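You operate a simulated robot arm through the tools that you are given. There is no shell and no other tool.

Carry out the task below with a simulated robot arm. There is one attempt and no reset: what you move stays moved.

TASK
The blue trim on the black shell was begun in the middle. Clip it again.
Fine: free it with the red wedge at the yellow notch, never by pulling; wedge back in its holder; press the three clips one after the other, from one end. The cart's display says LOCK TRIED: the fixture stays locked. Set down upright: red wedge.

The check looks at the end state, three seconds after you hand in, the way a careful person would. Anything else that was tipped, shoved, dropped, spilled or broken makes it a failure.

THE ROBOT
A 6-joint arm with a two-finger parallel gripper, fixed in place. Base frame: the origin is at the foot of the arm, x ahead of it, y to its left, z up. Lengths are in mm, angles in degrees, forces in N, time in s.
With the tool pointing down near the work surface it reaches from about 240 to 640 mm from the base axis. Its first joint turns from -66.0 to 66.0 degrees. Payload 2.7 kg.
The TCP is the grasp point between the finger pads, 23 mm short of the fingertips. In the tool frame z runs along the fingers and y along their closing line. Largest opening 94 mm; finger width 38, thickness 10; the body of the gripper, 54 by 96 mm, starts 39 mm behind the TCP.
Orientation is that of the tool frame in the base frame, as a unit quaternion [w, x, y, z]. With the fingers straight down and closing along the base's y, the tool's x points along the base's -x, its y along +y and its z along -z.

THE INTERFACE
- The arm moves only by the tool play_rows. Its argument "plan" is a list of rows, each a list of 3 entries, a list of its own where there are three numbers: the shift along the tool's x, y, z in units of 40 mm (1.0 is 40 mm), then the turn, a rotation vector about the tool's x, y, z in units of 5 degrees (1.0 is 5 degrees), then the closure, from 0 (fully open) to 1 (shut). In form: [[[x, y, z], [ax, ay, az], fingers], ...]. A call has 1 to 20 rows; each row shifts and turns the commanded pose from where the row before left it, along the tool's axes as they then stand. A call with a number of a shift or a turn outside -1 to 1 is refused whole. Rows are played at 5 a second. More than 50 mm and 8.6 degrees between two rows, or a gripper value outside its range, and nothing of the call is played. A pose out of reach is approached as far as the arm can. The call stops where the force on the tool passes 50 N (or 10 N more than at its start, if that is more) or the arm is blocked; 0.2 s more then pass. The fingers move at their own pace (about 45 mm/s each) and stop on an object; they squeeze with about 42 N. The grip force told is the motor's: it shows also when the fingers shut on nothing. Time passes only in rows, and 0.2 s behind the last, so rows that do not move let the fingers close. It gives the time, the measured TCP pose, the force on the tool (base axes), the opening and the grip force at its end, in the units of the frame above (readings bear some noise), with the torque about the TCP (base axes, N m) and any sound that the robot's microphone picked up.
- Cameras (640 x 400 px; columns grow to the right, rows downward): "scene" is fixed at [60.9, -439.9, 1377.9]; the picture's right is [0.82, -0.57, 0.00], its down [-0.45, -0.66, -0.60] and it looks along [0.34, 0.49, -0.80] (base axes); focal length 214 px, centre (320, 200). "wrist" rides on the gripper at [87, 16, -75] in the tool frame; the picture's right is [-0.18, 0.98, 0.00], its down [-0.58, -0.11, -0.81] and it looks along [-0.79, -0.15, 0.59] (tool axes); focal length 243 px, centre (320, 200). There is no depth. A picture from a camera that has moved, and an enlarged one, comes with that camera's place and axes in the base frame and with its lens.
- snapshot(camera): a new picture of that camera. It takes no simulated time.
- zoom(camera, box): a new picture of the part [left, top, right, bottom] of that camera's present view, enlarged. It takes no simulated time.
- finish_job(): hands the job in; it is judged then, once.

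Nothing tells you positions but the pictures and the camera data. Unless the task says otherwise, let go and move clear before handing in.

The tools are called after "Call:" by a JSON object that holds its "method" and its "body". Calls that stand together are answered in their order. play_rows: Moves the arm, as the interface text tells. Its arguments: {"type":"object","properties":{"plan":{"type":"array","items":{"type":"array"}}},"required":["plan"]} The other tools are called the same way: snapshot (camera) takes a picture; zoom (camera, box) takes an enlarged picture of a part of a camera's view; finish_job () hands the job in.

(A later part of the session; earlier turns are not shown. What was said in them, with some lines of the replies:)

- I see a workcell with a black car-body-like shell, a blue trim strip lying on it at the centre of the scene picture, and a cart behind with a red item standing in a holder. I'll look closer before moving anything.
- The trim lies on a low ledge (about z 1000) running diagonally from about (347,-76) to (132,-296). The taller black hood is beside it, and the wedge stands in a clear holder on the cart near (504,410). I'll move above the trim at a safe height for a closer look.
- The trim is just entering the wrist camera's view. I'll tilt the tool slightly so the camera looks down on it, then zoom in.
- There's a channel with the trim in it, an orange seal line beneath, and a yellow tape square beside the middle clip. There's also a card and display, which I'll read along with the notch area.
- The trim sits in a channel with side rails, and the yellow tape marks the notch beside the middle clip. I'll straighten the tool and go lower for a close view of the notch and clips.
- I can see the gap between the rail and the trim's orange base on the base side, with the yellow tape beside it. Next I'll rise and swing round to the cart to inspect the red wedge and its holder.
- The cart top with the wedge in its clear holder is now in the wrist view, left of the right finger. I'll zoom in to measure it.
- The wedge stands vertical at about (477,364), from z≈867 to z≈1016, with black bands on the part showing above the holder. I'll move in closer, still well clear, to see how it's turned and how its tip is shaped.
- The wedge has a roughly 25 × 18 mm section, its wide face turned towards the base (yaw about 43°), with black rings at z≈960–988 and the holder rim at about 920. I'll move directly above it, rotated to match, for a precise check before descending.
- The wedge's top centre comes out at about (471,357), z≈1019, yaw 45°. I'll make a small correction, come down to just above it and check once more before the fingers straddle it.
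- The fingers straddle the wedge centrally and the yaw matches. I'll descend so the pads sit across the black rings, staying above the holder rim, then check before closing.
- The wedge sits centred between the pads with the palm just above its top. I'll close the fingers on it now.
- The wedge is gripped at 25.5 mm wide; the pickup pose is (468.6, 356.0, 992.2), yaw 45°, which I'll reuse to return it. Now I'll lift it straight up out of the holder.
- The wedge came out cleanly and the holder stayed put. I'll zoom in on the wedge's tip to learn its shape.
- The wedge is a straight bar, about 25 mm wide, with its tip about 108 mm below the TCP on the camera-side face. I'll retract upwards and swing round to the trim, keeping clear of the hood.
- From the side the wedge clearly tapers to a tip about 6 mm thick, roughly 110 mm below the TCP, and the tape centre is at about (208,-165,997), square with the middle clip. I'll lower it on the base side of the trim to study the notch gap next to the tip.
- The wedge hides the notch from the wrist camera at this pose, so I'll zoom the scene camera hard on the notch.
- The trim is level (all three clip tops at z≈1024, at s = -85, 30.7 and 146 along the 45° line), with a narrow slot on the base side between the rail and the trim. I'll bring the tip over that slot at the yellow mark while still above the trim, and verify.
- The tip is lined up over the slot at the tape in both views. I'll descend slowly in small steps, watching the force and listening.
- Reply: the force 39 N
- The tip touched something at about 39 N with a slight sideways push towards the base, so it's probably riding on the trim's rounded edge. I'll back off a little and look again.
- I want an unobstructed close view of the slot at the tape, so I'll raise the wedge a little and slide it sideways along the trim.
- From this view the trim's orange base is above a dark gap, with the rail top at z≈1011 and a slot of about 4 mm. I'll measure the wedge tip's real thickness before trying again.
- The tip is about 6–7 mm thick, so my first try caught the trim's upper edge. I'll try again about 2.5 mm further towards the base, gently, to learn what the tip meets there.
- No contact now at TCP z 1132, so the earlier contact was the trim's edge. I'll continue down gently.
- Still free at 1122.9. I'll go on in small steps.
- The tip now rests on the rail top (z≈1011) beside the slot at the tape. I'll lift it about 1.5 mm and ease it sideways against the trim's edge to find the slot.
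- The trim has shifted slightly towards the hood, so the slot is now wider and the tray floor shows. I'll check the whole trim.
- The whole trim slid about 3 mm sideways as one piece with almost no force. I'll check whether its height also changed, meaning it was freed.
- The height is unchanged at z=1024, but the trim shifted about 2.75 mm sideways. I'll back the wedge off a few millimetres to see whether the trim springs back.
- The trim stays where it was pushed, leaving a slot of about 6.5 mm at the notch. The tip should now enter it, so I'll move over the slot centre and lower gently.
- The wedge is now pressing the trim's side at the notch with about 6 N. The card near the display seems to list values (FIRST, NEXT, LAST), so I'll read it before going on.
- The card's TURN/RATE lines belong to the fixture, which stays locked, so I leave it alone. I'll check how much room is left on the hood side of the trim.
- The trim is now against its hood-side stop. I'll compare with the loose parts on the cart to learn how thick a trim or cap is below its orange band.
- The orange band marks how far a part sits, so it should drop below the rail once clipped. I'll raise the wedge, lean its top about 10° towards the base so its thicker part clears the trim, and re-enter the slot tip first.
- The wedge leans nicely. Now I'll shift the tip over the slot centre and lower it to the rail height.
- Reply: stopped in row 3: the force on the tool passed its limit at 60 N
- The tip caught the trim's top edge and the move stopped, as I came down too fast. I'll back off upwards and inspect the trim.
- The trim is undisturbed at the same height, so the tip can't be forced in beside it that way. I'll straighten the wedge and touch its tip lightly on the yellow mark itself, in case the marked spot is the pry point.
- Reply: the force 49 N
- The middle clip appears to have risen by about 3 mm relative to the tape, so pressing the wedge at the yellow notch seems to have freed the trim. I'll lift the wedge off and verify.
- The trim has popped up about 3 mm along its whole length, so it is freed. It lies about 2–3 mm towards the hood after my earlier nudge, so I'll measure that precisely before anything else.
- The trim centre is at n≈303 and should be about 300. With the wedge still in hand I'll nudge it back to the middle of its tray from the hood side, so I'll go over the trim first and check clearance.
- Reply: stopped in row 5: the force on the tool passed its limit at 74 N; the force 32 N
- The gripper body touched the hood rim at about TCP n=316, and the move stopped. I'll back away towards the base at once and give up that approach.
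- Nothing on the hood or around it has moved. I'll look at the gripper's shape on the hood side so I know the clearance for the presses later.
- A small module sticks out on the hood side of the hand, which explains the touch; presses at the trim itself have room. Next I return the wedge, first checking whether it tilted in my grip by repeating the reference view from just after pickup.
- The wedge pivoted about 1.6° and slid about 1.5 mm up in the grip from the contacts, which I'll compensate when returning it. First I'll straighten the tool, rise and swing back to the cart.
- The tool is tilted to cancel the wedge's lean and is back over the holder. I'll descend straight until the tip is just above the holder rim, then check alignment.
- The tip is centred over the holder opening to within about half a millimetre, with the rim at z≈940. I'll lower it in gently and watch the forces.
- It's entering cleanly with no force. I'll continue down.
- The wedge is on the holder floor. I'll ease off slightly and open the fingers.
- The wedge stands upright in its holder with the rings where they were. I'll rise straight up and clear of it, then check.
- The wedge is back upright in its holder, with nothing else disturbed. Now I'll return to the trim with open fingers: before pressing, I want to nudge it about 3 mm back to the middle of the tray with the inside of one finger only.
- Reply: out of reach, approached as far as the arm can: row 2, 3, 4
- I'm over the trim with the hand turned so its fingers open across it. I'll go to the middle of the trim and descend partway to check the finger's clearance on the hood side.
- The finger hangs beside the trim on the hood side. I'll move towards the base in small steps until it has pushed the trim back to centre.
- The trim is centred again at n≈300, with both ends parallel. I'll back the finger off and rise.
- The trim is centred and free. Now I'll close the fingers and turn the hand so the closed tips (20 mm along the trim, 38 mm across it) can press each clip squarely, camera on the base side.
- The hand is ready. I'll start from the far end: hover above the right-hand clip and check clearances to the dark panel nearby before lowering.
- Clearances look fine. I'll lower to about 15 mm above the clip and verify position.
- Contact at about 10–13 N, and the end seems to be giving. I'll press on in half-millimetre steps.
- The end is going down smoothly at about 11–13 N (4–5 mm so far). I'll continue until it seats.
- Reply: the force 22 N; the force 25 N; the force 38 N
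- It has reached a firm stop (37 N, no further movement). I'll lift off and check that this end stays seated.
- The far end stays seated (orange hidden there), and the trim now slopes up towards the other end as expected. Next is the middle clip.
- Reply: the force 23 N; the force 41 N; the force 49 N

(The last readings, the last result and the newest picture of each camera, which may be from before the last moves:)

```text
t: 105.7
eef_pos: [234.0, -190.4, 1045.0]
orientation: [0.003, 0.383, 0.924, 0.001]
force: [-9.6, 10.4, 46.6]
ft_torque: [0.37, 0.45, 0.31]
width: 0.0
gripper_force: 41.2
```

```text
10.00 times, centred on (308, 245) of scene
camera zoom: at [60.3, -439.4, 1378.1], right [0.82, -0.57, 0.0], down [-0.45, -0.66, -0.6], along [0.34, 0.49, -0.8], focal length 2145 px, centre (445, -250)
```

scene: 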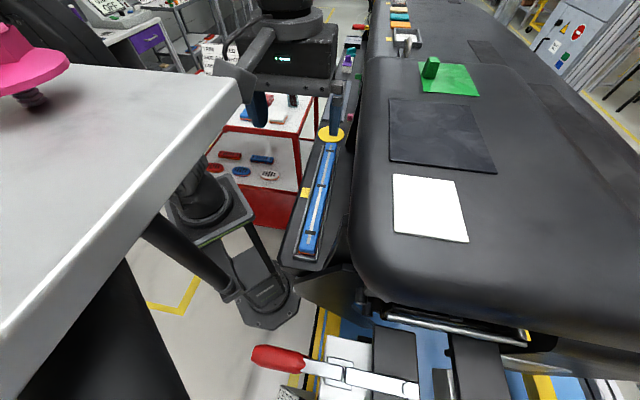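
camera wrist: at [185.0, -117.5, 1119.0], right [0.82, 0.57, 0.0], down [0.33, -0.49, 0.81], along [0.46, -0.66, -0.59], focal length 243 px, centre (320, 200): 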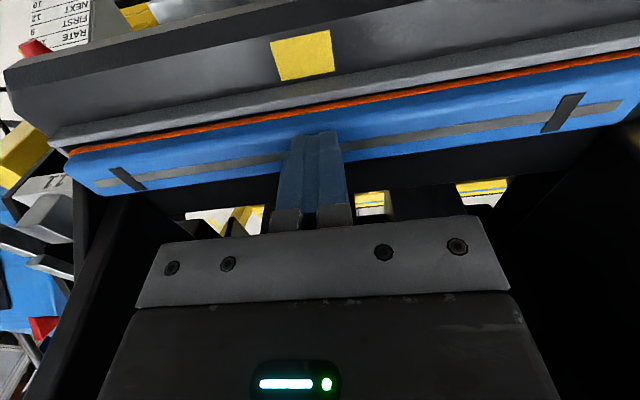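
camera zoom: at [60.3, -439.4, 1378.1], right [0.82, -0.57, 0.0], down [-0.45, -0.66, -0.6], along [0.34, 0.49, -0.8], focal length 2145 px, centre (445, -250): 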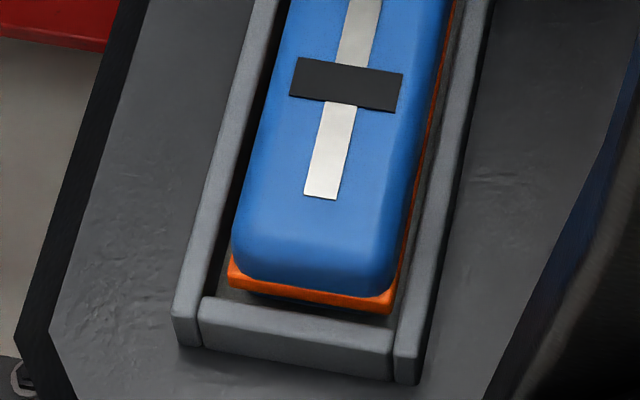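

A firm stop at 47 N on the middle clip. I'll lift off and measure all three positions.

Call:
{"method": "play_rows", "body": {"plan": [[[0, 0, -0.05], [0, 0, 0], 1], [[0, 0, -0.2], [0, 0, 0], 1], [[0.2, 0, -0.6], [0, 0, 0], 1], [[0.4, 0, -0.8], [0, 0, 0], 1], [[0.4, 0, 0], [0, 0, 0], 1], [[0, 0, 0], [0, 0, 0], 1]]}}

Call:
{"method": "zoom", "body": {"camera": "scene", "box": [315, 135, 350, 165]}}

Call:
{"method": "zoom", "body": {"camera": "scene", "box": [285, 225, 330, 265]}}

Call:
{"method": "zoom", "body": {"camera": "scene", "box": [300, 165, 340, 205]}}

Call:
{"method": "snapshot", "body": {"camera": "wrist"}}

```text
t: 107.1
eef_pos: [204.6, -162.0, 1108.8]
orientation: [0.001, 0.383, 0.924, 0.001]
force: [0.3, -0.7, 0.5]
ft_torque: [0.04, 0.02, 0.01]
width: 0.1
gripper_force: 42.5
```

```text
13.33 times, centred on (332, 150) of scene
camera zoom: at [60.9, -439.9, 1377.9], right [0.82, -0.57, 0.0], down [-0.45, -0.66, -0.6], along [0.34, 0.49, -0.8], focal length 2860 px, centre (153, 867)
```

zoom: 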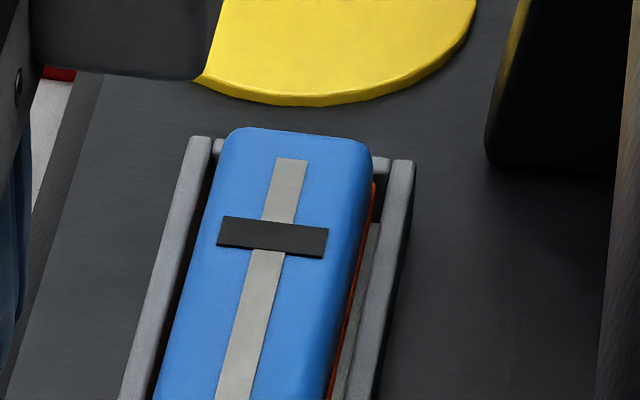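

```text
10.00 times, centred on (308, 245) of scene
camera zoom: at [60.9, -439.9, 1377.9], right [0.82, -0.57, 0.0], down [-0.45, -0.66, -0.6], along [0.34, 0.49, -0.8], focal length 2145 px, centre (445, -250)
```

zoom: 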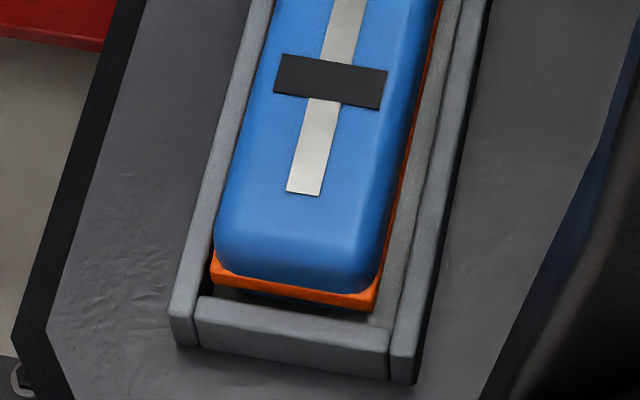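

```text
10.00 times, centred on (320, 185) of scene
camera zoom: at [60.9, -439.9, 1377.9], right [0.82, -0.57, 0.0], down [-0.45, -0.66, -0.6], along [0.34, 0.49, -0.8], focal length 2145 px, centre (320, 350)
```

zoom: 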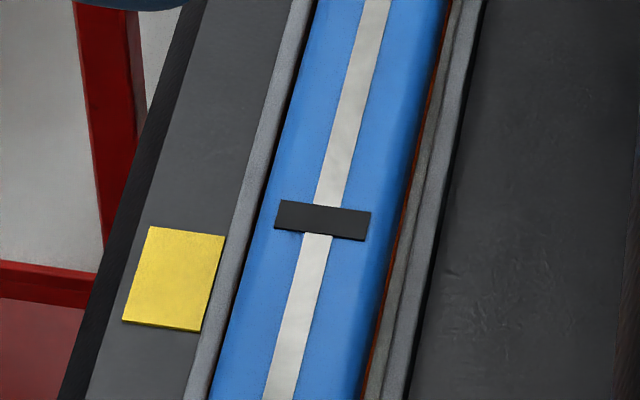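

```text
taken
camera wrist: at [156.5, -89.4, 1183.1], right [0.83, 0.56, 0.0], down [0.33, -0.49, 0.81], along [0.46, -0.66, -0.59], focal length 243 px, centre (320, 200)
```

wrist: 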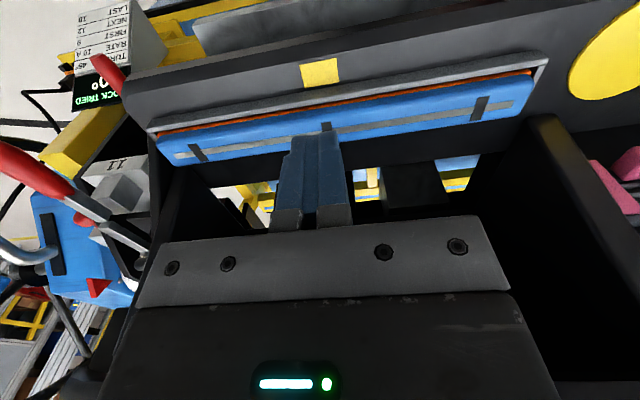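

Far end and middle are both lower and holding, and only the near end remains raised. I'll move to the last clip, going out over the trim first and then along it.

Call:
{"method": "play_rows", "body": {"plan": [[[-0.5, 0, 0], [0, 0, 0], 1], [[-0.5, 0, 0], [0, 0, 0], 1], [[0, -0.72, 0], [0, 0, 0], 1], [[0, -0.72, 0], [0, 0, 0], 1], [[0, -0.72, 0], [0, 0, 0], 1], [[0, -0.72, 0], [0, 0, 0], 1], [[0, 0, 0.5], [0, 0, 0], 1], [[0, 0, 0.5], [0, 0, 0], 1], [[0, 0, 0], [0, 0, 0], 1]]}}

Call:
{"method": "snapshot", "body": {"camera": "wrist"}}

Call:
{"method": "zoom", "body": {"camera": "scene", "box": [270, 190, 350, 270]}}

```text
t: 109.1
eef_pos: [152.9, -271.1, 1068.9]
orientation: [0.001, 0.383, 0.924, 0.003]
force: [-0.4, 0.1, -0.2]
ft_torque: [0.01, -0.02, 0.0]
width: 0.1
gripper_force: 42.2
```

```text
taken
camera wrist: at [103.9, -199.0, 1142.6], right [0.83, 0.56, 0.0], down [0.33, -0.49, 0.81], along [0.46, -0.66, -0.59], focal length 243 px, centre (320, 200)
```

wrist: 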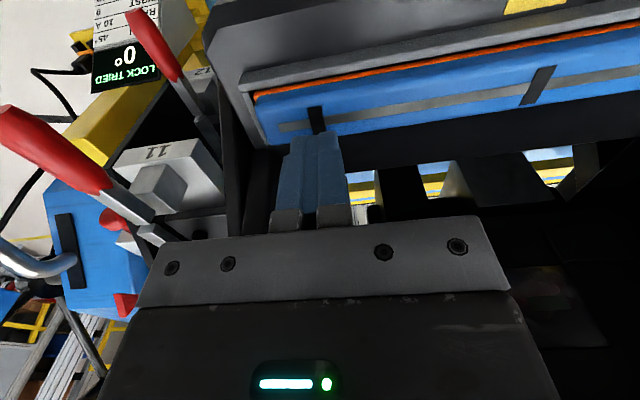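

```text
5.00 times, centred on (310, 230) of scene
camera zoom: at [60.9, -439.9, 1377.9], right [0.82, -0.57, 0.0], down [-0.45, -0.66, -0.6], along [0.34, 0.49, -0.8], focal length 1072 px, centre (370, 50)
```

zoom: 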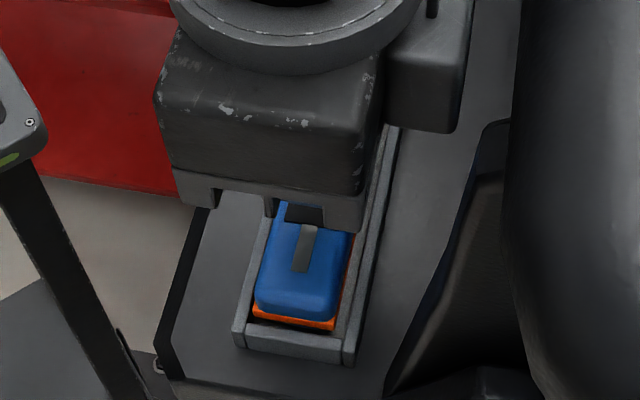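

Call:
{"method": "play_rows", "body": {"plan": [[[0, -0.02, 0.12], [0, 0, 0], 1], [[0, 0, 0.12], [0, 0, 0], 1], [[0, 0, 0.1], [0, 0, 0], 1], [[0, 0, 0.05], [0, 0, 0], 1], [[0, 0, 0], [0, 0, 0], 1]]}}

Call:
{"method": "play_rows", "body": {"plan": [[[0, 0, 0.025], [0, 0, 0], 1], [[0, 0, 0.025], [0, 0, 0], 1], [[0, 0, 0.025], [0, 0, 0], 1], [[0, 0, 0], [0, 0, 0], 1]]}}

Call:
{"method": "play_rows", "body": {"plan": [[[0, 0, 0.0125], [0, 0, 0], 1], [[0, 0, 0.0125], [0, 0, 0], 1], [[0, 0, 0], [0, 0, 0], 1]]}}

```text
t: 110.3
eef_pos: [153.1, -272.9, 1053.1]
orientation: [0.0, 0.383, 0.924, 0.001]
force: [0.1, 0.4, -0.9]
ft_torque: [0.04, -0.03, -0.01]
width: 0.0
gripper_force: 42.6
```

```text
t: 111.3
eef_pos: [152.8, -272.7, 1050.5]
orientation: [0.001, 0.383, 0.924, 0.001]
force: [-0.8, -0.4, -0.3]
ft_torque: [0.0, 0.0, 0.03]
width: 0.0
gripper_force: 41.9
```

```text
t: 112.1
eef_pos: [152.8, -272.1, 1049.6]
orientation: [0.001, 0.382, 0.924, 0.002]
force: [-0.3, -1.3, 1.0]
ft_torque: [0.03, -0.01, -0.03]
width: 0.1
gripper_force: 41.9
```

Call:
{"method": "play_rows", "body": {"plan": [[[0, 0, 0.0125], [0, 0, 0], 1], [[0, 0, 0.0125], [0, 0, 0], 1], [[0, 0, 0.0125], [0, 0, 0], 1], [[0, 0, 0], [0, 0, 0], 1]]}}

Call:
{"method": "play_rows", "body": {"plan": [[[0, 0, 0.0125], [0, 0, 0], 1], [[0, 0, 0.0125], [0, 0, 0], 1], [[0, 0, 0], [0, 0, 0], 1]]}}

Call:
{"method": "play_rows", "body": {"plan": [[[0, 0, 0.0125], [0, 0, 0], 1], [[0, 0, 0.0125], [0, 0, 0], 1], [[0, 0, 0], [0, 0, 0], 1]]}}

```text
t: 113.1
eef_pos: [152.7, -272.9, 1047.3]
orientation: [0.001, 0.382, 0.924, 0.002]
force: [0.4, 0.6, -0.8]
ft_torque: [0.01, 0.0, 0.02]
width: 0.0
gripper_force: 41.8
```

```text
t: 113.9
eef_pos: [151.6, -271.6, 1045.6]
orientation: [0.001, 0.383, 0.924, 0.001]
force: [0.0, 0.1, 0.4]
ft_torque: [0.04, 0.0, -0.02]
width: 0.2
gripper_force: 41.8
```

```text
t: 114.7
eef_pos: [152.8, -272.4, 1045.4]
orientation: [0.002, 0.383, 0.924, 0.001]
force: [-1.3, 1.5, 8.3]
ft_torque: [0.01, 0.04, 0.03]
width: 0.1
gripper_force: 42.2
```

Call:
{"method": "play_rows", "body": {"plan": [[[0, 0, 0.0125], [0, 0, 0], 1], [[0, 0, 0.0125], [0, 0, 0], 1], [[0, 0, 0], [0, 0, 0], 1]]}}

Call:
{"method": "play_rows", "body": {"plan": [[[0, 0, 0.0125], [0, 0, 0], 1], [[0, 0, 0.0125], [0, 0, 0], 1], [[0, 0, 0], [0, 0, 0], 1]]}}

Call:
{"method": "snapshot", "body": {"camera": "wrist"}}

Call:
{"method": "zoom", "body": {"camera": "scene", "box": [285, 225, 330, 265]}}

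```text
t: 115.5
eef_pos: [151.2, -271.4, 1044.7]
orientation: [0.0, 0.383, 0.924, 0.001]
force: [-1.2, 1.0, 8.3]
ft_torque: [-0.05, 0.04, -0.06]
width: 0.0
gripper_force: 42.1
```

```text
t: 116.3
eef_pos: [152.5, -271.7, 1044.0]
orientation: [0.0, 0.383, 0.924, 0.001]
force: [0.1, 0.8, 9.0]
ft_torque: [-0.01, -0.06, -0.01]
width: 0.0
gripper_force: 41.8
```

```text
taken
camera wrist: at [103.1, -199.6, 1117.9], right [0.83, 0.56, 0.0], down [0.33, -0.49, 0.81], along [0.46, -0.66, -0.59], focal length 243 px, centre (320, 200)
```

wrist: 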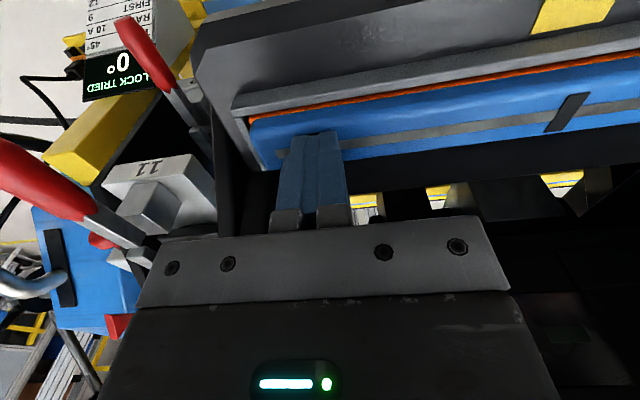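

```text
10.00 times, centred on (308, 245) of scene
camera zoom: at [60.9, -439.8, 1377.9], right [0.82, -0.57, 0.0], down [-0.45, -0.66, -0.6], along [0.34, 0.49, -0.8], focal length 2145 px, centre (445, -250)
```

zoom: 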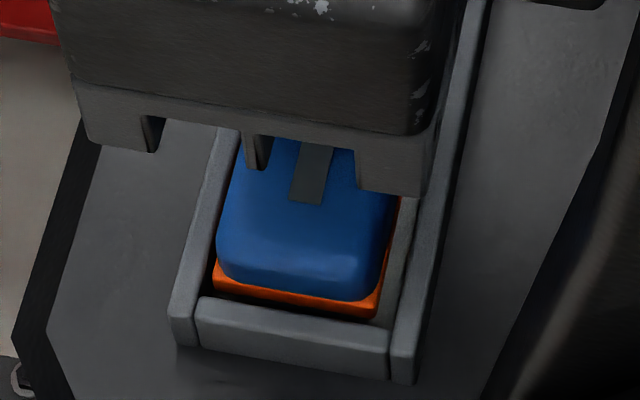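

The near end is yielding at about 9 N. I'll continue to its stop.

Call:
{"method": "play_rows", "body": {"plan": [[[0, 0, 0.0125], [0, 0, 0], 1], [[0, 0, 0.0125], [0, 0, 0], 1], [[0, 0, 0], [0, 0, 0], 1]]}}

Call:
{"method": "play_rows", "body": {"plan": [[[0, 0, 0.0125], [0, 0, 0], 1], [[0, 0, 0.0125], [0, 0, 0], 1], [[0, 0, 0], [0, 0, 0], 1]]}}

```text
t: 117.1
eef_pos: [151.8, -273.3, 1043.4]
orientation: [0.002, 0.383, 0.924, 0.0]
force: [-0.2, 1.2, 10.5]
ft_torque: [0.01, -0.02, 0.07]
width: 0.0
gripper_force: 41.7
```

```text
t: 117.9
eef_pos: [151.5, -272.9, 1042.2]
orientation: [0.001, 0.383, 0.924, 0.0]
force: [-2.2, 8.1, 31.0]
ft_torque: [0.24, 0.06, 0.15]
width: 0.0
gripper_force: 41.7
```

Call:
{"method": "play_rows", "body": {"plan": [[[0, 0, 0.009], [0, 0, 0], 1], [[0, 0, 0], [0, 0, 0], 1], [[0, 0, 0], [0, 0, 0], 1]]}}

Call:
{"method": "play_rows", "body": {"plan": [[[0, 0, -0.05], [0, 0, 0], 1], [[0, 0, -0.2], [0, 0, 0], 1], [[0, 0, -0.6], [0, 0, 0], 1], [[0, 0.2, -0.9], [0, 0, 0], 1], [[0, 0.5, -0.5], [0, 0, 0], 1], [[0.4, 0.6, 0], [0, 0, 0], 1], [[0.6, 0.5, 0], [0, 0, 0], 1], [[0, 0, 0], [0, 0, 0], 1]]}}

Call:
{"method": "zoom", "body": {"camera": "scene", "box": [315, 135, 350, 165]}}

Call:
{"method": "zoom", "body": {"camera": "scene", "box": [285, 225, 330, 265]}}

Call:
{"method": "zoom", "body": {"camera": "scene", "box": [300, 165, 340, 205]}}

Call:
{"method": "snapshot", "body": {"camera": "wrist"}}

```text
t: 118.7
eef_pos: [153.2, -271.7, 1042.4]
orientation: [0.002, 0.383, 0.924, 0.0]
force: [-5.8, 9.2, 41.7]
ft_torque: [0.31, 0.21, 0.27]
width: 0.0
gripper_force: 42.1
```

```text
t: 120.5
eef_pos: [174.1, -192.5, 1132.0]
orientation: [0.001, 0.383, 0.924, 0.0]
force: [0.1, 0.2, 0.2]
ft_torque: [-0.02, -0.01, 0.03]
width: 0.3
gripper_force: 42.3
```

```text
13.33 times, centred on (332, 150) of scene
camera zoom: at [60.9, -439.9, 1377.9], right [0.82, -0.57, 0.0], down [-0.45, -0.66, -0.6], along [0.34, 0.49, -0.8], focal length 2860 px, centre (153, 867)
```

zoom: 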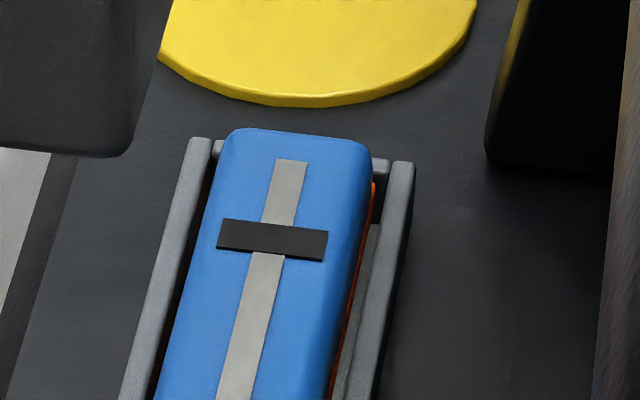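

```text
10.00 times, centred on (308, 245) of scene
camera zoom: at [60.9, -439.9, 1377.9], right [0.82, -0.57, 0.0], down [-0.45, -0.66, -0.6], along [0.34, 0.49, -0.8], focal length 2145 px, centre (445, -250)
```

zoom: 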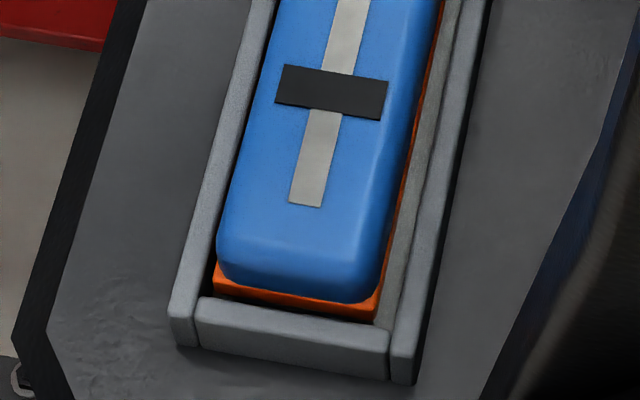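

```text
10.00 times, centred on (320, 185) of scene
camera zoom: at [60.9, -439.9, 1377.9], right [0.82, -0.57, 0.0], down [-0.45, -0.66, -0.6], along [0.34, 0.49, -0.8], focal length 2145 px, centre (320, 350)
```

zoom: 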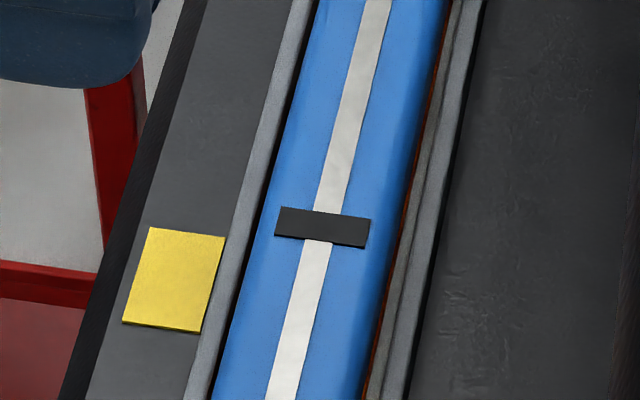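

```text
taken
camera wrist: at [125.5, -119.3, 1205.8], right [0.83, 0.56, 0.0], down [0.33, -0.49, 0.81], along [0.46, -0.66, -0.59], focal length 243 px, centre (320, 200)
```

wrist: 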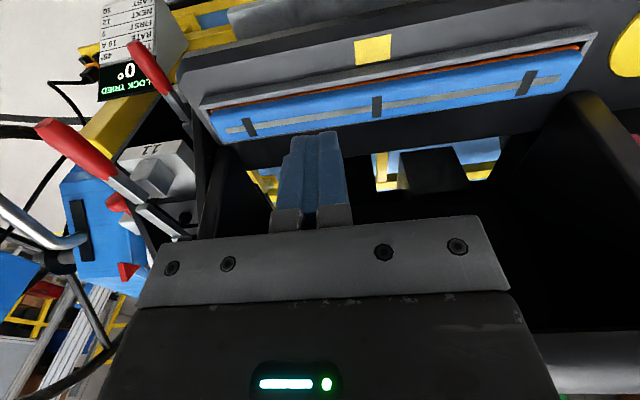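

All three clips are now at the same height, about 4.6 mm below the starting height. I'll zoom in on the whole trim, the wedge and the surroundings to confirm.

Call:
{"method": "zoom", "body": {"camera": "wrist", "box": [190, 20, 400, 150]}}

Call:
{"method": "zoom", "body": {"camera": "wrist", "box": [400, 20, 610, 150]}}

Call:
{"method": "zoom", "body": {"camera": "scene", "box": [230, 45, 390, 145]}}

Call:
{"method": "snapshot", "body": {"camera": "scene"}}

```text
3.05 times, centred on (295, 85) of wrist
camera zoom: at [125.5, -119.3, 1205.8], right [0.83, 0.56, 0.0], down [0.33, -0.49, 0.81], along [0.46, -0.66, -0.59], focal length 739 px, centre (396, 550)
```

zoom: 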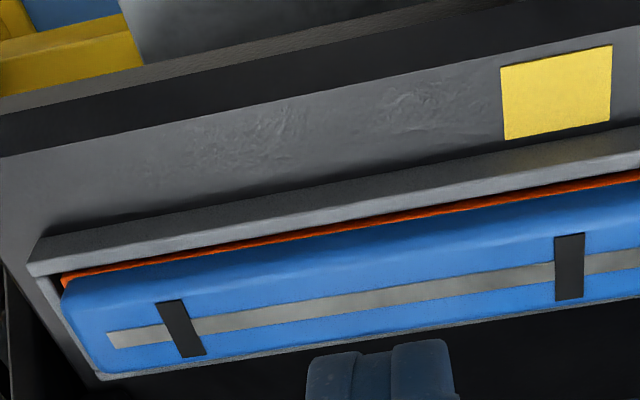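

```text
3.05 times, centred on (505, 85) of wrist
camera zoom: at [125.5, -119.3, 1205.8], right [0.83, 0.56, 0.0], down [0.33, -0.49, 0.81], along [0.46, -0.66, -0.59], focal length 739 px, centre (-244, 550)
```

zoom: 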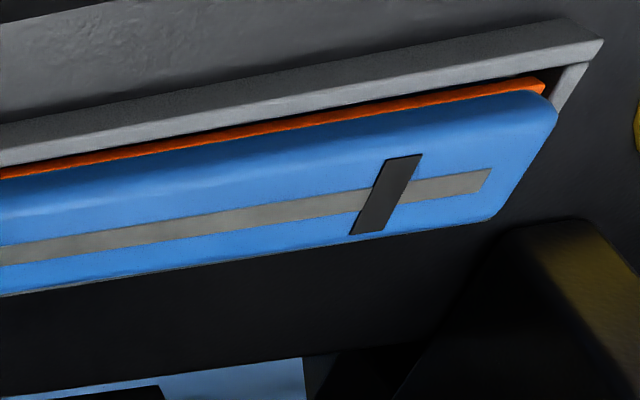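

```text
4.00 times, centred on (310, 95) of scene
camera zoom: at [60.9, -439.9, 1377.9], right [0.82, -0.57, 0.0], down [-0.45, -0.66, -0.6], along [0.34, 0.49, -0.8], focal length 858 px, centre (360, 620)
```

zoom: 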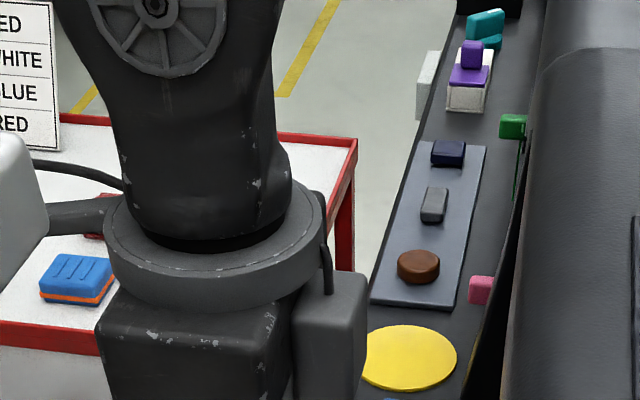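

```text
taken
```

scene: 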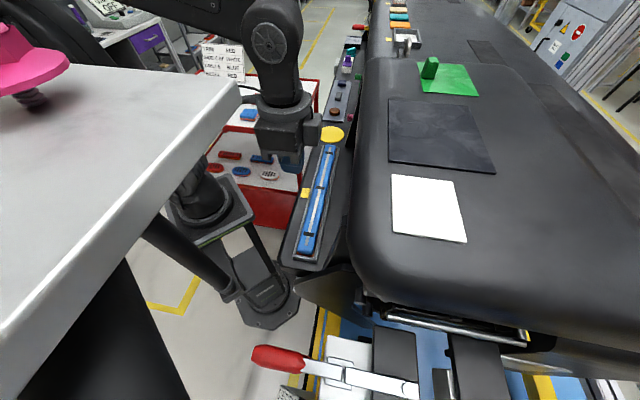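

The trim reads level and straight at all three clips (z≈1019, n≈300), pressed in order far end, middle, near end. I'll move the arm clear and make a last check of everything.

Call:
{"method": "play_rows", "body": {"plan": [[[0, 0, -0.8], [0, 0, 0], 1], [[0, 0, -0.8], [0, 0, 0], 1], [[0, 0, -0.8], [0, 0, 0], 1], [[0, 0, -0.6], [0, 0, 0], 0.5], [[0, 0.6, 0], [0, 0, -1], 0.3], [[0, 0.6, 0], [0, 0, -1], 0.3], [[0, 0.6, 0], [0, 0, -1], 0.3], [[0, 0.6, 0], [0, 0, -1], 0.3], [[0, 0.6, 0], [0, 0, -1], 0.3], [[0, 0.6, 0], [0, 0, -1], 0.3], [[0, 0.6, 0], [0, 0, -1], 0.3], [[0, 0, 0], [0, 0, 0], 0.3]]}}

Call:
{"method": "snapshot", "body": {"camera": "scene"}}

Call:
{"method": "zoom", "body": {"camera": "scene", "box": [285, 130, 355, 265]}}

Call:
{"method": "zoom", "body": {"camera": "scene", "box": [190, 30, 330, 130]}}

Call:
{"method": "snapshot", "body": {"camera": "wrist"}}

```text
t: 123.1
eef_pos: [256.0, -49.7, 1251.5]
orientation: [0.002, 0.087, 0.996, 0.001]
force: [0.1, -0.1, -0.1]
ft_torque: [-0.01, 0.01, 0.0]
width: 66.0
gripper_force: 0.1
```

```text
taken
```

scene: 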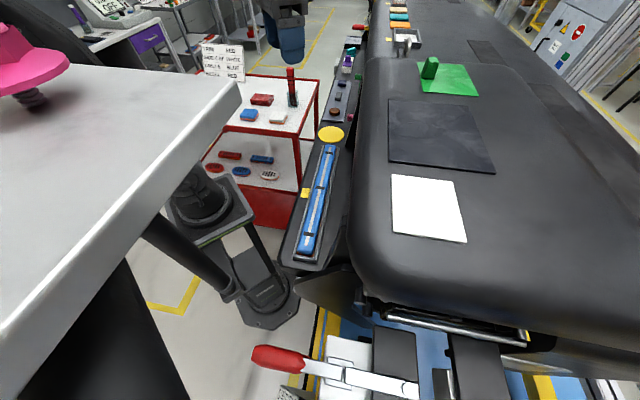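

```text
2.96 times, centred on (320, 198) of scene
camera zoom: at [60.9, -439.9, 1377.9], right [0.82, -0.57, 0.0], down [-0.45, -0.66, -0.6], along [0.34, 0.49, -0.8], focal length 636 px, centre (320, 207)
```

zoom: 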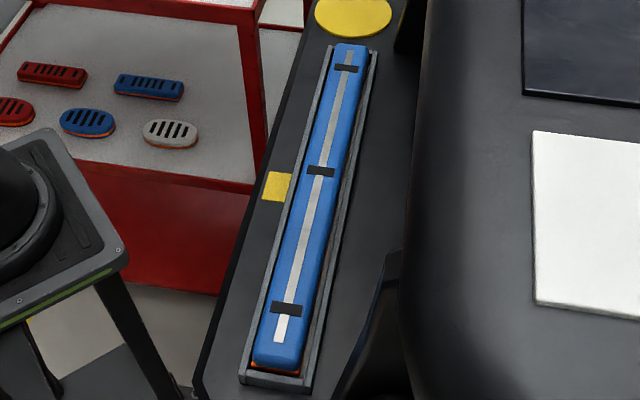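

```text
4.00 times, centred on (260, 80) of scene
camera zoom: at [60.9, -439.9, 1377.9], right [0.82, -0.57, 0.0], down [-0.45, -0.66, -0.6], along [0.34, 0.49, -0.8], focal length 858 px, centre (560, 680)
```

zoom: 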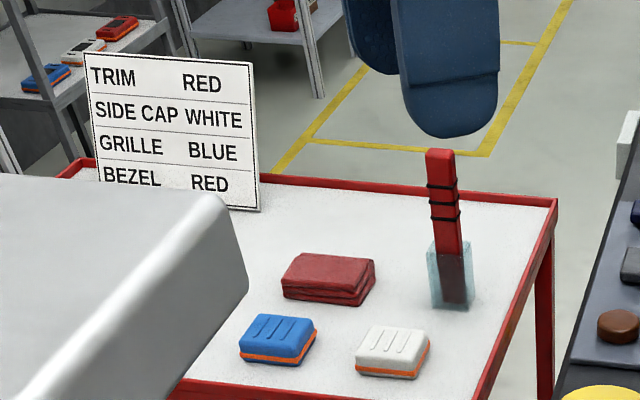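

```text
taken
camera wrist: at [174.5, -18.7, 1325.5], right [0.35, 0.94, 0.0], down [0.55, -0.21, 0.81], along [0.76, -0.28, -0.59], focal length 243 px, centre (320, 200)
```

wrist: 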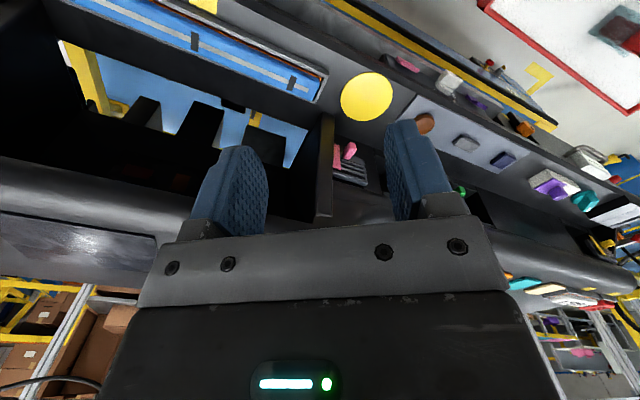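

The wedge, cart parts and hood items all look as they were, and the trim is down along its whole length. To be sure the far end is as deep as the others, I'll compare each end from the same relative viewpoint.

Call:
{"method": "play_rows", "body": {"plan": [[[0, 0, 0], [0, 0, 1], 1], [[0, 0, 0], [0, 0, 1], 1], [[0, 0, 0], [0, 0, 1], 1], [[0, 0, 0], [0, 0, 1], 1], [[0, 0, 0], [0, 0, 1], 1], [[0, 0, 0], [0, 0, 1], 1], [[0, 0, 0], [0, 0, 1], 1], [[-0.26, -0.04, 0.75], [0, 0, 0], 1], [[-0.26, -0.04, 0.75], [0, 0, 0], 1], [[-0.26, -0.04, 0.75], [0, 0, 0], 1], [[-0.26, -0.04, 0.75], [0, 0, 0], 1], [[0, 0, 0], [0, 0, 0], 1]]}}

Call:
{"method": "snapshot", "body": {"camera": "wrist"}}

Call:
{"method": "zoom", "body": {"camera": "wrist", "box": [270, 50, 390, 130]}}

```text
t: 125.7
eef_pos: [282.0, -82.9, 1131.7]
orientation: [0.0, 0.383, 0.924, 0.001]
force: [-0.4, -0.2, -0.9]
ft_torque: [0.04, 0.01, 0.02]
width: 0.0
gripper_force: 41.7
```

```text
taken
camera wrist: at [232.8, -11.1, 1205.6], right [0.83, 0.56, 0.0], down [0.33, -0.49, 0.81], along [0.46, -0.66, -0.59], focal length 243 px, centre (320, 200)
```

wrist: 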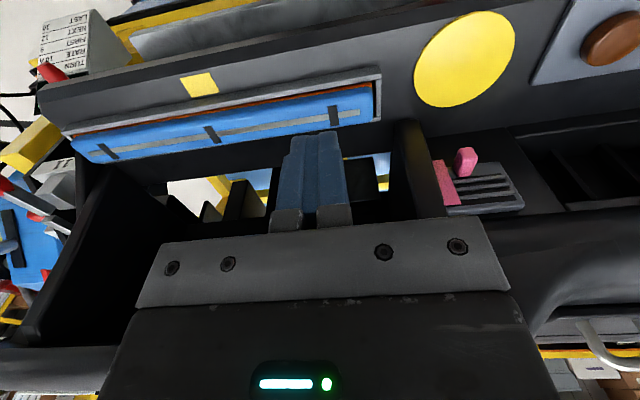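

```text
5.00 times, centred on (330, 90) of wrist
camera zoom: at [232.8, -11.1, 1205.6], right [0.83, 0.56, 0.0], down [0.33, -0.49, 0.81], along [0.46, -0.66, -0.59], focal length 1213 px, centre (270, 750)
```

zoom: 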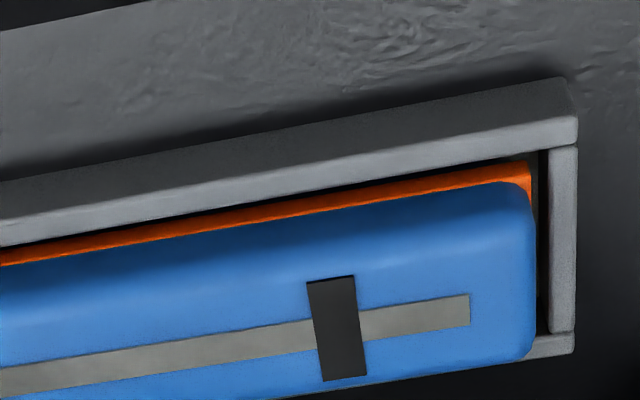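

Call:
{"method": "play_rows", "body": {"plan": [[[0, -0.9, 0], [0, 0, 0], 1], [[0, -0.9, 0], [0, 0, 0], 1], [[0, -0.9, 0], [0, 0, 0], 1], [[0, -0.19, 0], [0, 0, 0], 1], [[0, 0, 0], [0, 0, 0], 1]]}}

Call:
{"method": "zoom", "body": {"camera": "wrist", "box": [270, 50, 390, 130]}}

Call:
{"method": "play_rows", "body": {"plan": [[[-0.1, -0.9, 0], [0, 0, 0], 1], [[-0.1, -0.9, 0], [0, 0, 0], 1], [[0.1, -0.9, 0], [0, 0, 0], 1], [[0.1, -0.19, 0], [0, 0, 0], 1], [[0, 0, 0], [0, 0, 0], 1]]}}

Call:
{"method": "zoom", "body": {"camera": "wrist", "box": [270, 50, 390, 130]}}

Call:
{"method": "snapshot", "body": {"camera": "wrist"}}

```text
t: 126.9
eef_pos: [199.9, -165.2, 1131.8]
orientation: [0.001, 0.383, 0.924, 0.002]
force: [-0.3, 0.1, -0.5]
ft_torque: [-0.02, 0.02, -0.01]
width: 0.0
gripper_force: 41.9
```

```text
5.00 times, centred on (330, 90) of wrist
camera zoom: at [151.2, -92.5, 1206.1], right [0.83, 0.56, 0.0], down [0.33, -0.49, 0.81], along [0.46, -0.66, -0.59], focal length 1213 px, centre (270, 750)
```

zoom: 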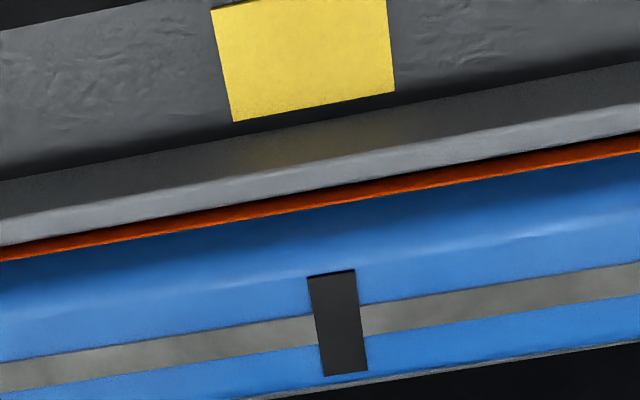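

```text
t: 128.1
eef_pos: [118.5, -247.9, 1131.6]
orientation: [0.001, 0.382, 0.924, 0.001]
force: [-0.1, -0.1, -0.8]
ft_torque: [0.01, -0.01, 0.02]
width: 0.1
gripper_force: 42.4
```

```text
5.00 times, centred on (330, 90) of wrist
camera zoom: at [69.1, -175.3, 1205.8], right [0.82, 0.57, 0.0], down [0.33, -0.49, 0.81], along [0.46, -0.66, -0.59], focal length 1213 px, centre (270, 750)
```

zoom: 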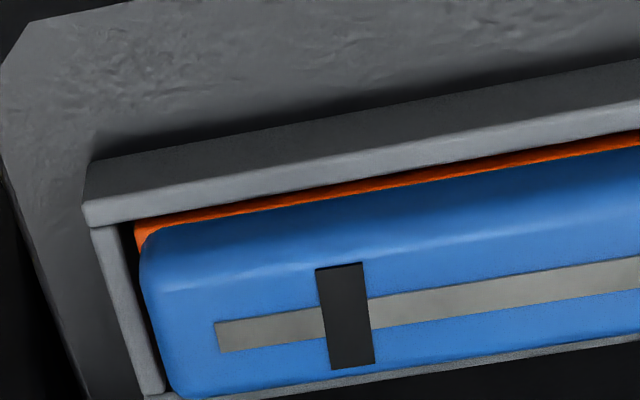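

```text
taken
camera wrist: at [69.1, -175.3, 1205.8], right [0.82, 0.57, 0.0], down [0.33, -0.49, 0.81], along [0.46, -0.66, -0.59], focal length 243 px, centre (320, 200)
```

wrist: 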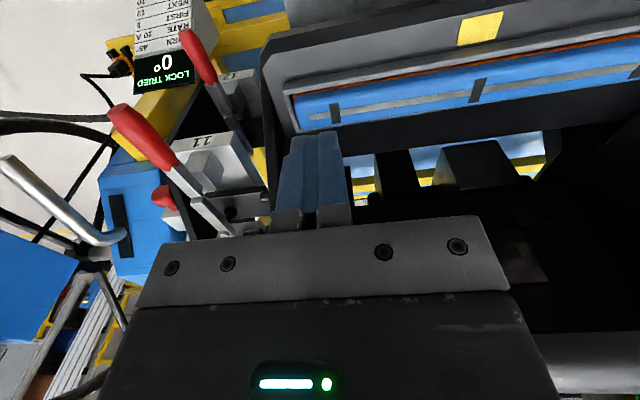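

Seen from the same viewpoint, all three clips sit at the same depth and the display still reads 0° LOCK TRIED, so the fixture is untouched. I'll move the arm up and away before handing in.

Call:
{"method": "play_rows", "body": {"plan": [[[0, 0, -0.8], [0, 0, 0], 1], [[0, 0, -0.8], [0, 0, 0], 1], [[0, 0, -0.8], [0, 0, 0], 1], [[0, 0, -0.6], [0, 0, 0], 0.5], [[-0.1, 0.6, 0], [0, 0, -1], 0.3], [[-0.1, 0.6, 0], [0, 0, -1], 0.3], [[-0.1, 0.6, 0], [0, 0, -1], 0.3], [[-0.1, 0.6, 0], [0, 0, -1], 0.3], [[-0.1, 0.6, 0], [0, 0, -1], 0.3], [[-0.1, 0.6, 0], [0, 0, -1], 0.3], [[-0.1, 0.6, 0], [0, 0, -1], 0.3], [[-0.1, 0.6, 0], [0, 0, -1], 0.3], [[-0.1, 0.6, 0], [0, 0, -1], 0.3], [[0, 0, 0], [0, 0, 0], 0.3], [[0, 0, 0], [0, 0, 0], 0.3]]}}

Call:
{"method": "snapshot", "body": {"camera": "scene"}}

Call:
{"method": "zoom", "body": {"camera": "scene", "box": [285, 130, 355, 265]}}

Call:
{"method": "zoom", "body": {"camera": "scene", "box": [265, 55, 325, 125]}}

```text
t: 131.3
eef_pos: [239.9, -71.0, 1250.9]
orientation: [0.001, 0.0, 1.0, 0.0]
force: [-0.1, -0.6, -0.5]
ft_torque: [0.0, -0.01, 0.0]
width: 65.8
gripper_force: 0.1
```

```text
taken
```

scene: 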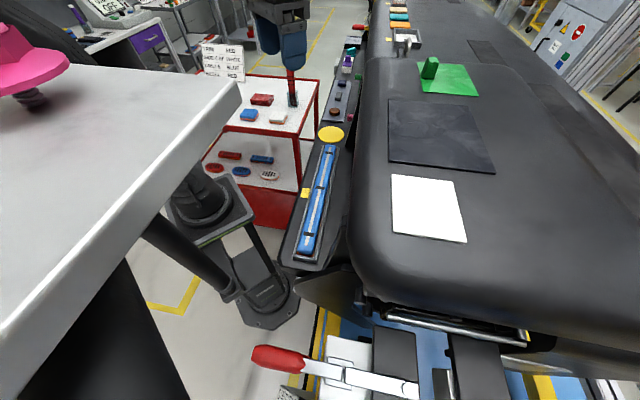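

```text
2.96 times, centred on (320, 198) of scene
camera zoom: at [60.9, -439.9, 1377.9], right [0.82, -0.57, 0.0], down [-0.45, -0.66, -0.6], along [0.34, 0.49, -0.8], focal length 636 px, centre (320, 207)
```

zoom: 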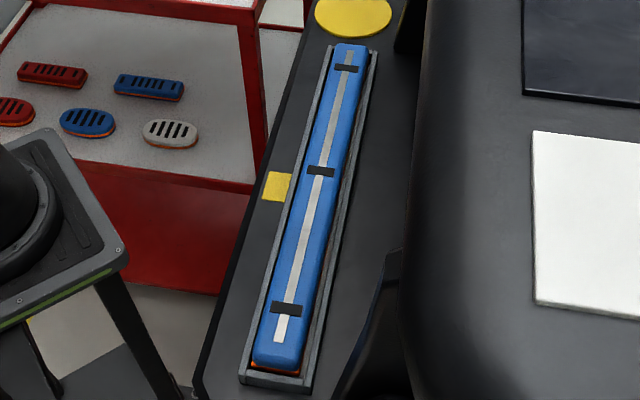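

```text
5.71 times, centred on (295, 90) of scene
camera zoom: at [60.9, -439.9, 1377.9], right [0.82, -0.57, 0.0], down [-0.45, -0.66, -0.6], along [0.34, 0.49, -0.8], focal length 1226 px, centre (463, 829)
```

zoom: 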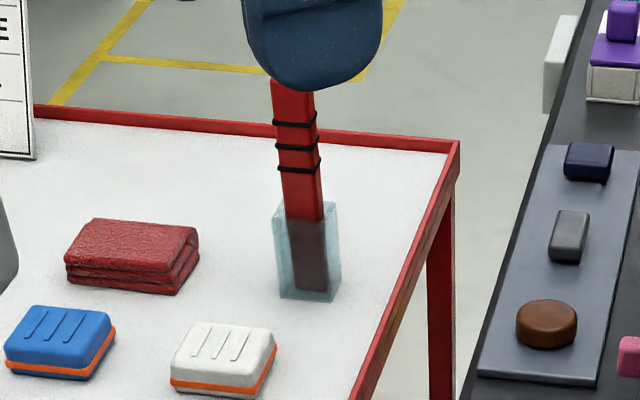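

The wedge stands upright in its holder exactly as at the start. The blue trim is level and seated at all three clips, the cart parts haven't moved, and the arm is clear with nothing in its grip, so I'm handing in.

Call:
{"method": "finish_job", "body": {}}

```text
The job is handed in.
```

The blue trim is clipped back in and sits level along its whole length. I've handed the job in; no verdict came back.

- **Freeing:** Pressing the wedge on the yellow mark at just under 50 N popped the trim up about 3 mm. I did not pull it at any point.
- **Wedge:** It is back in its holder, upright, and matches the view from before I picked it up.
- **Clips:** I pressed the far end, then the middle, then the near end, each to a firm stop at 37 to 47 N. No click was reported, so I judged seating by the final height. All three clips ended at the same depth, about 3 mm lower in the tray than before.

Four things along the way were not clean:

- **First tries at the notch:** The wedge tip caught the trim's top edge twice (39 N, then a stop at about 60 N). I also pushed the trim about 3 mm sideways, then moved it back to the middle of its tray before pressing. It sits within about half a degree of straight.
- **Hood contact:** The hand touched the hood rim once, with a 74 N peak before it stopped. Nothing on the hood moved at that moment.
- **Shell shift:** While I pressed the clips, the whole shell, hood included, shifted by 1 to 2 mm and did not come back. The display still reads 0° and LOCK TRIED, and I never touched the lock.
- **Sheet on the hood:** The white sheet's edge reads about 1 to 2 mm from where it started, in line with the shell moving.
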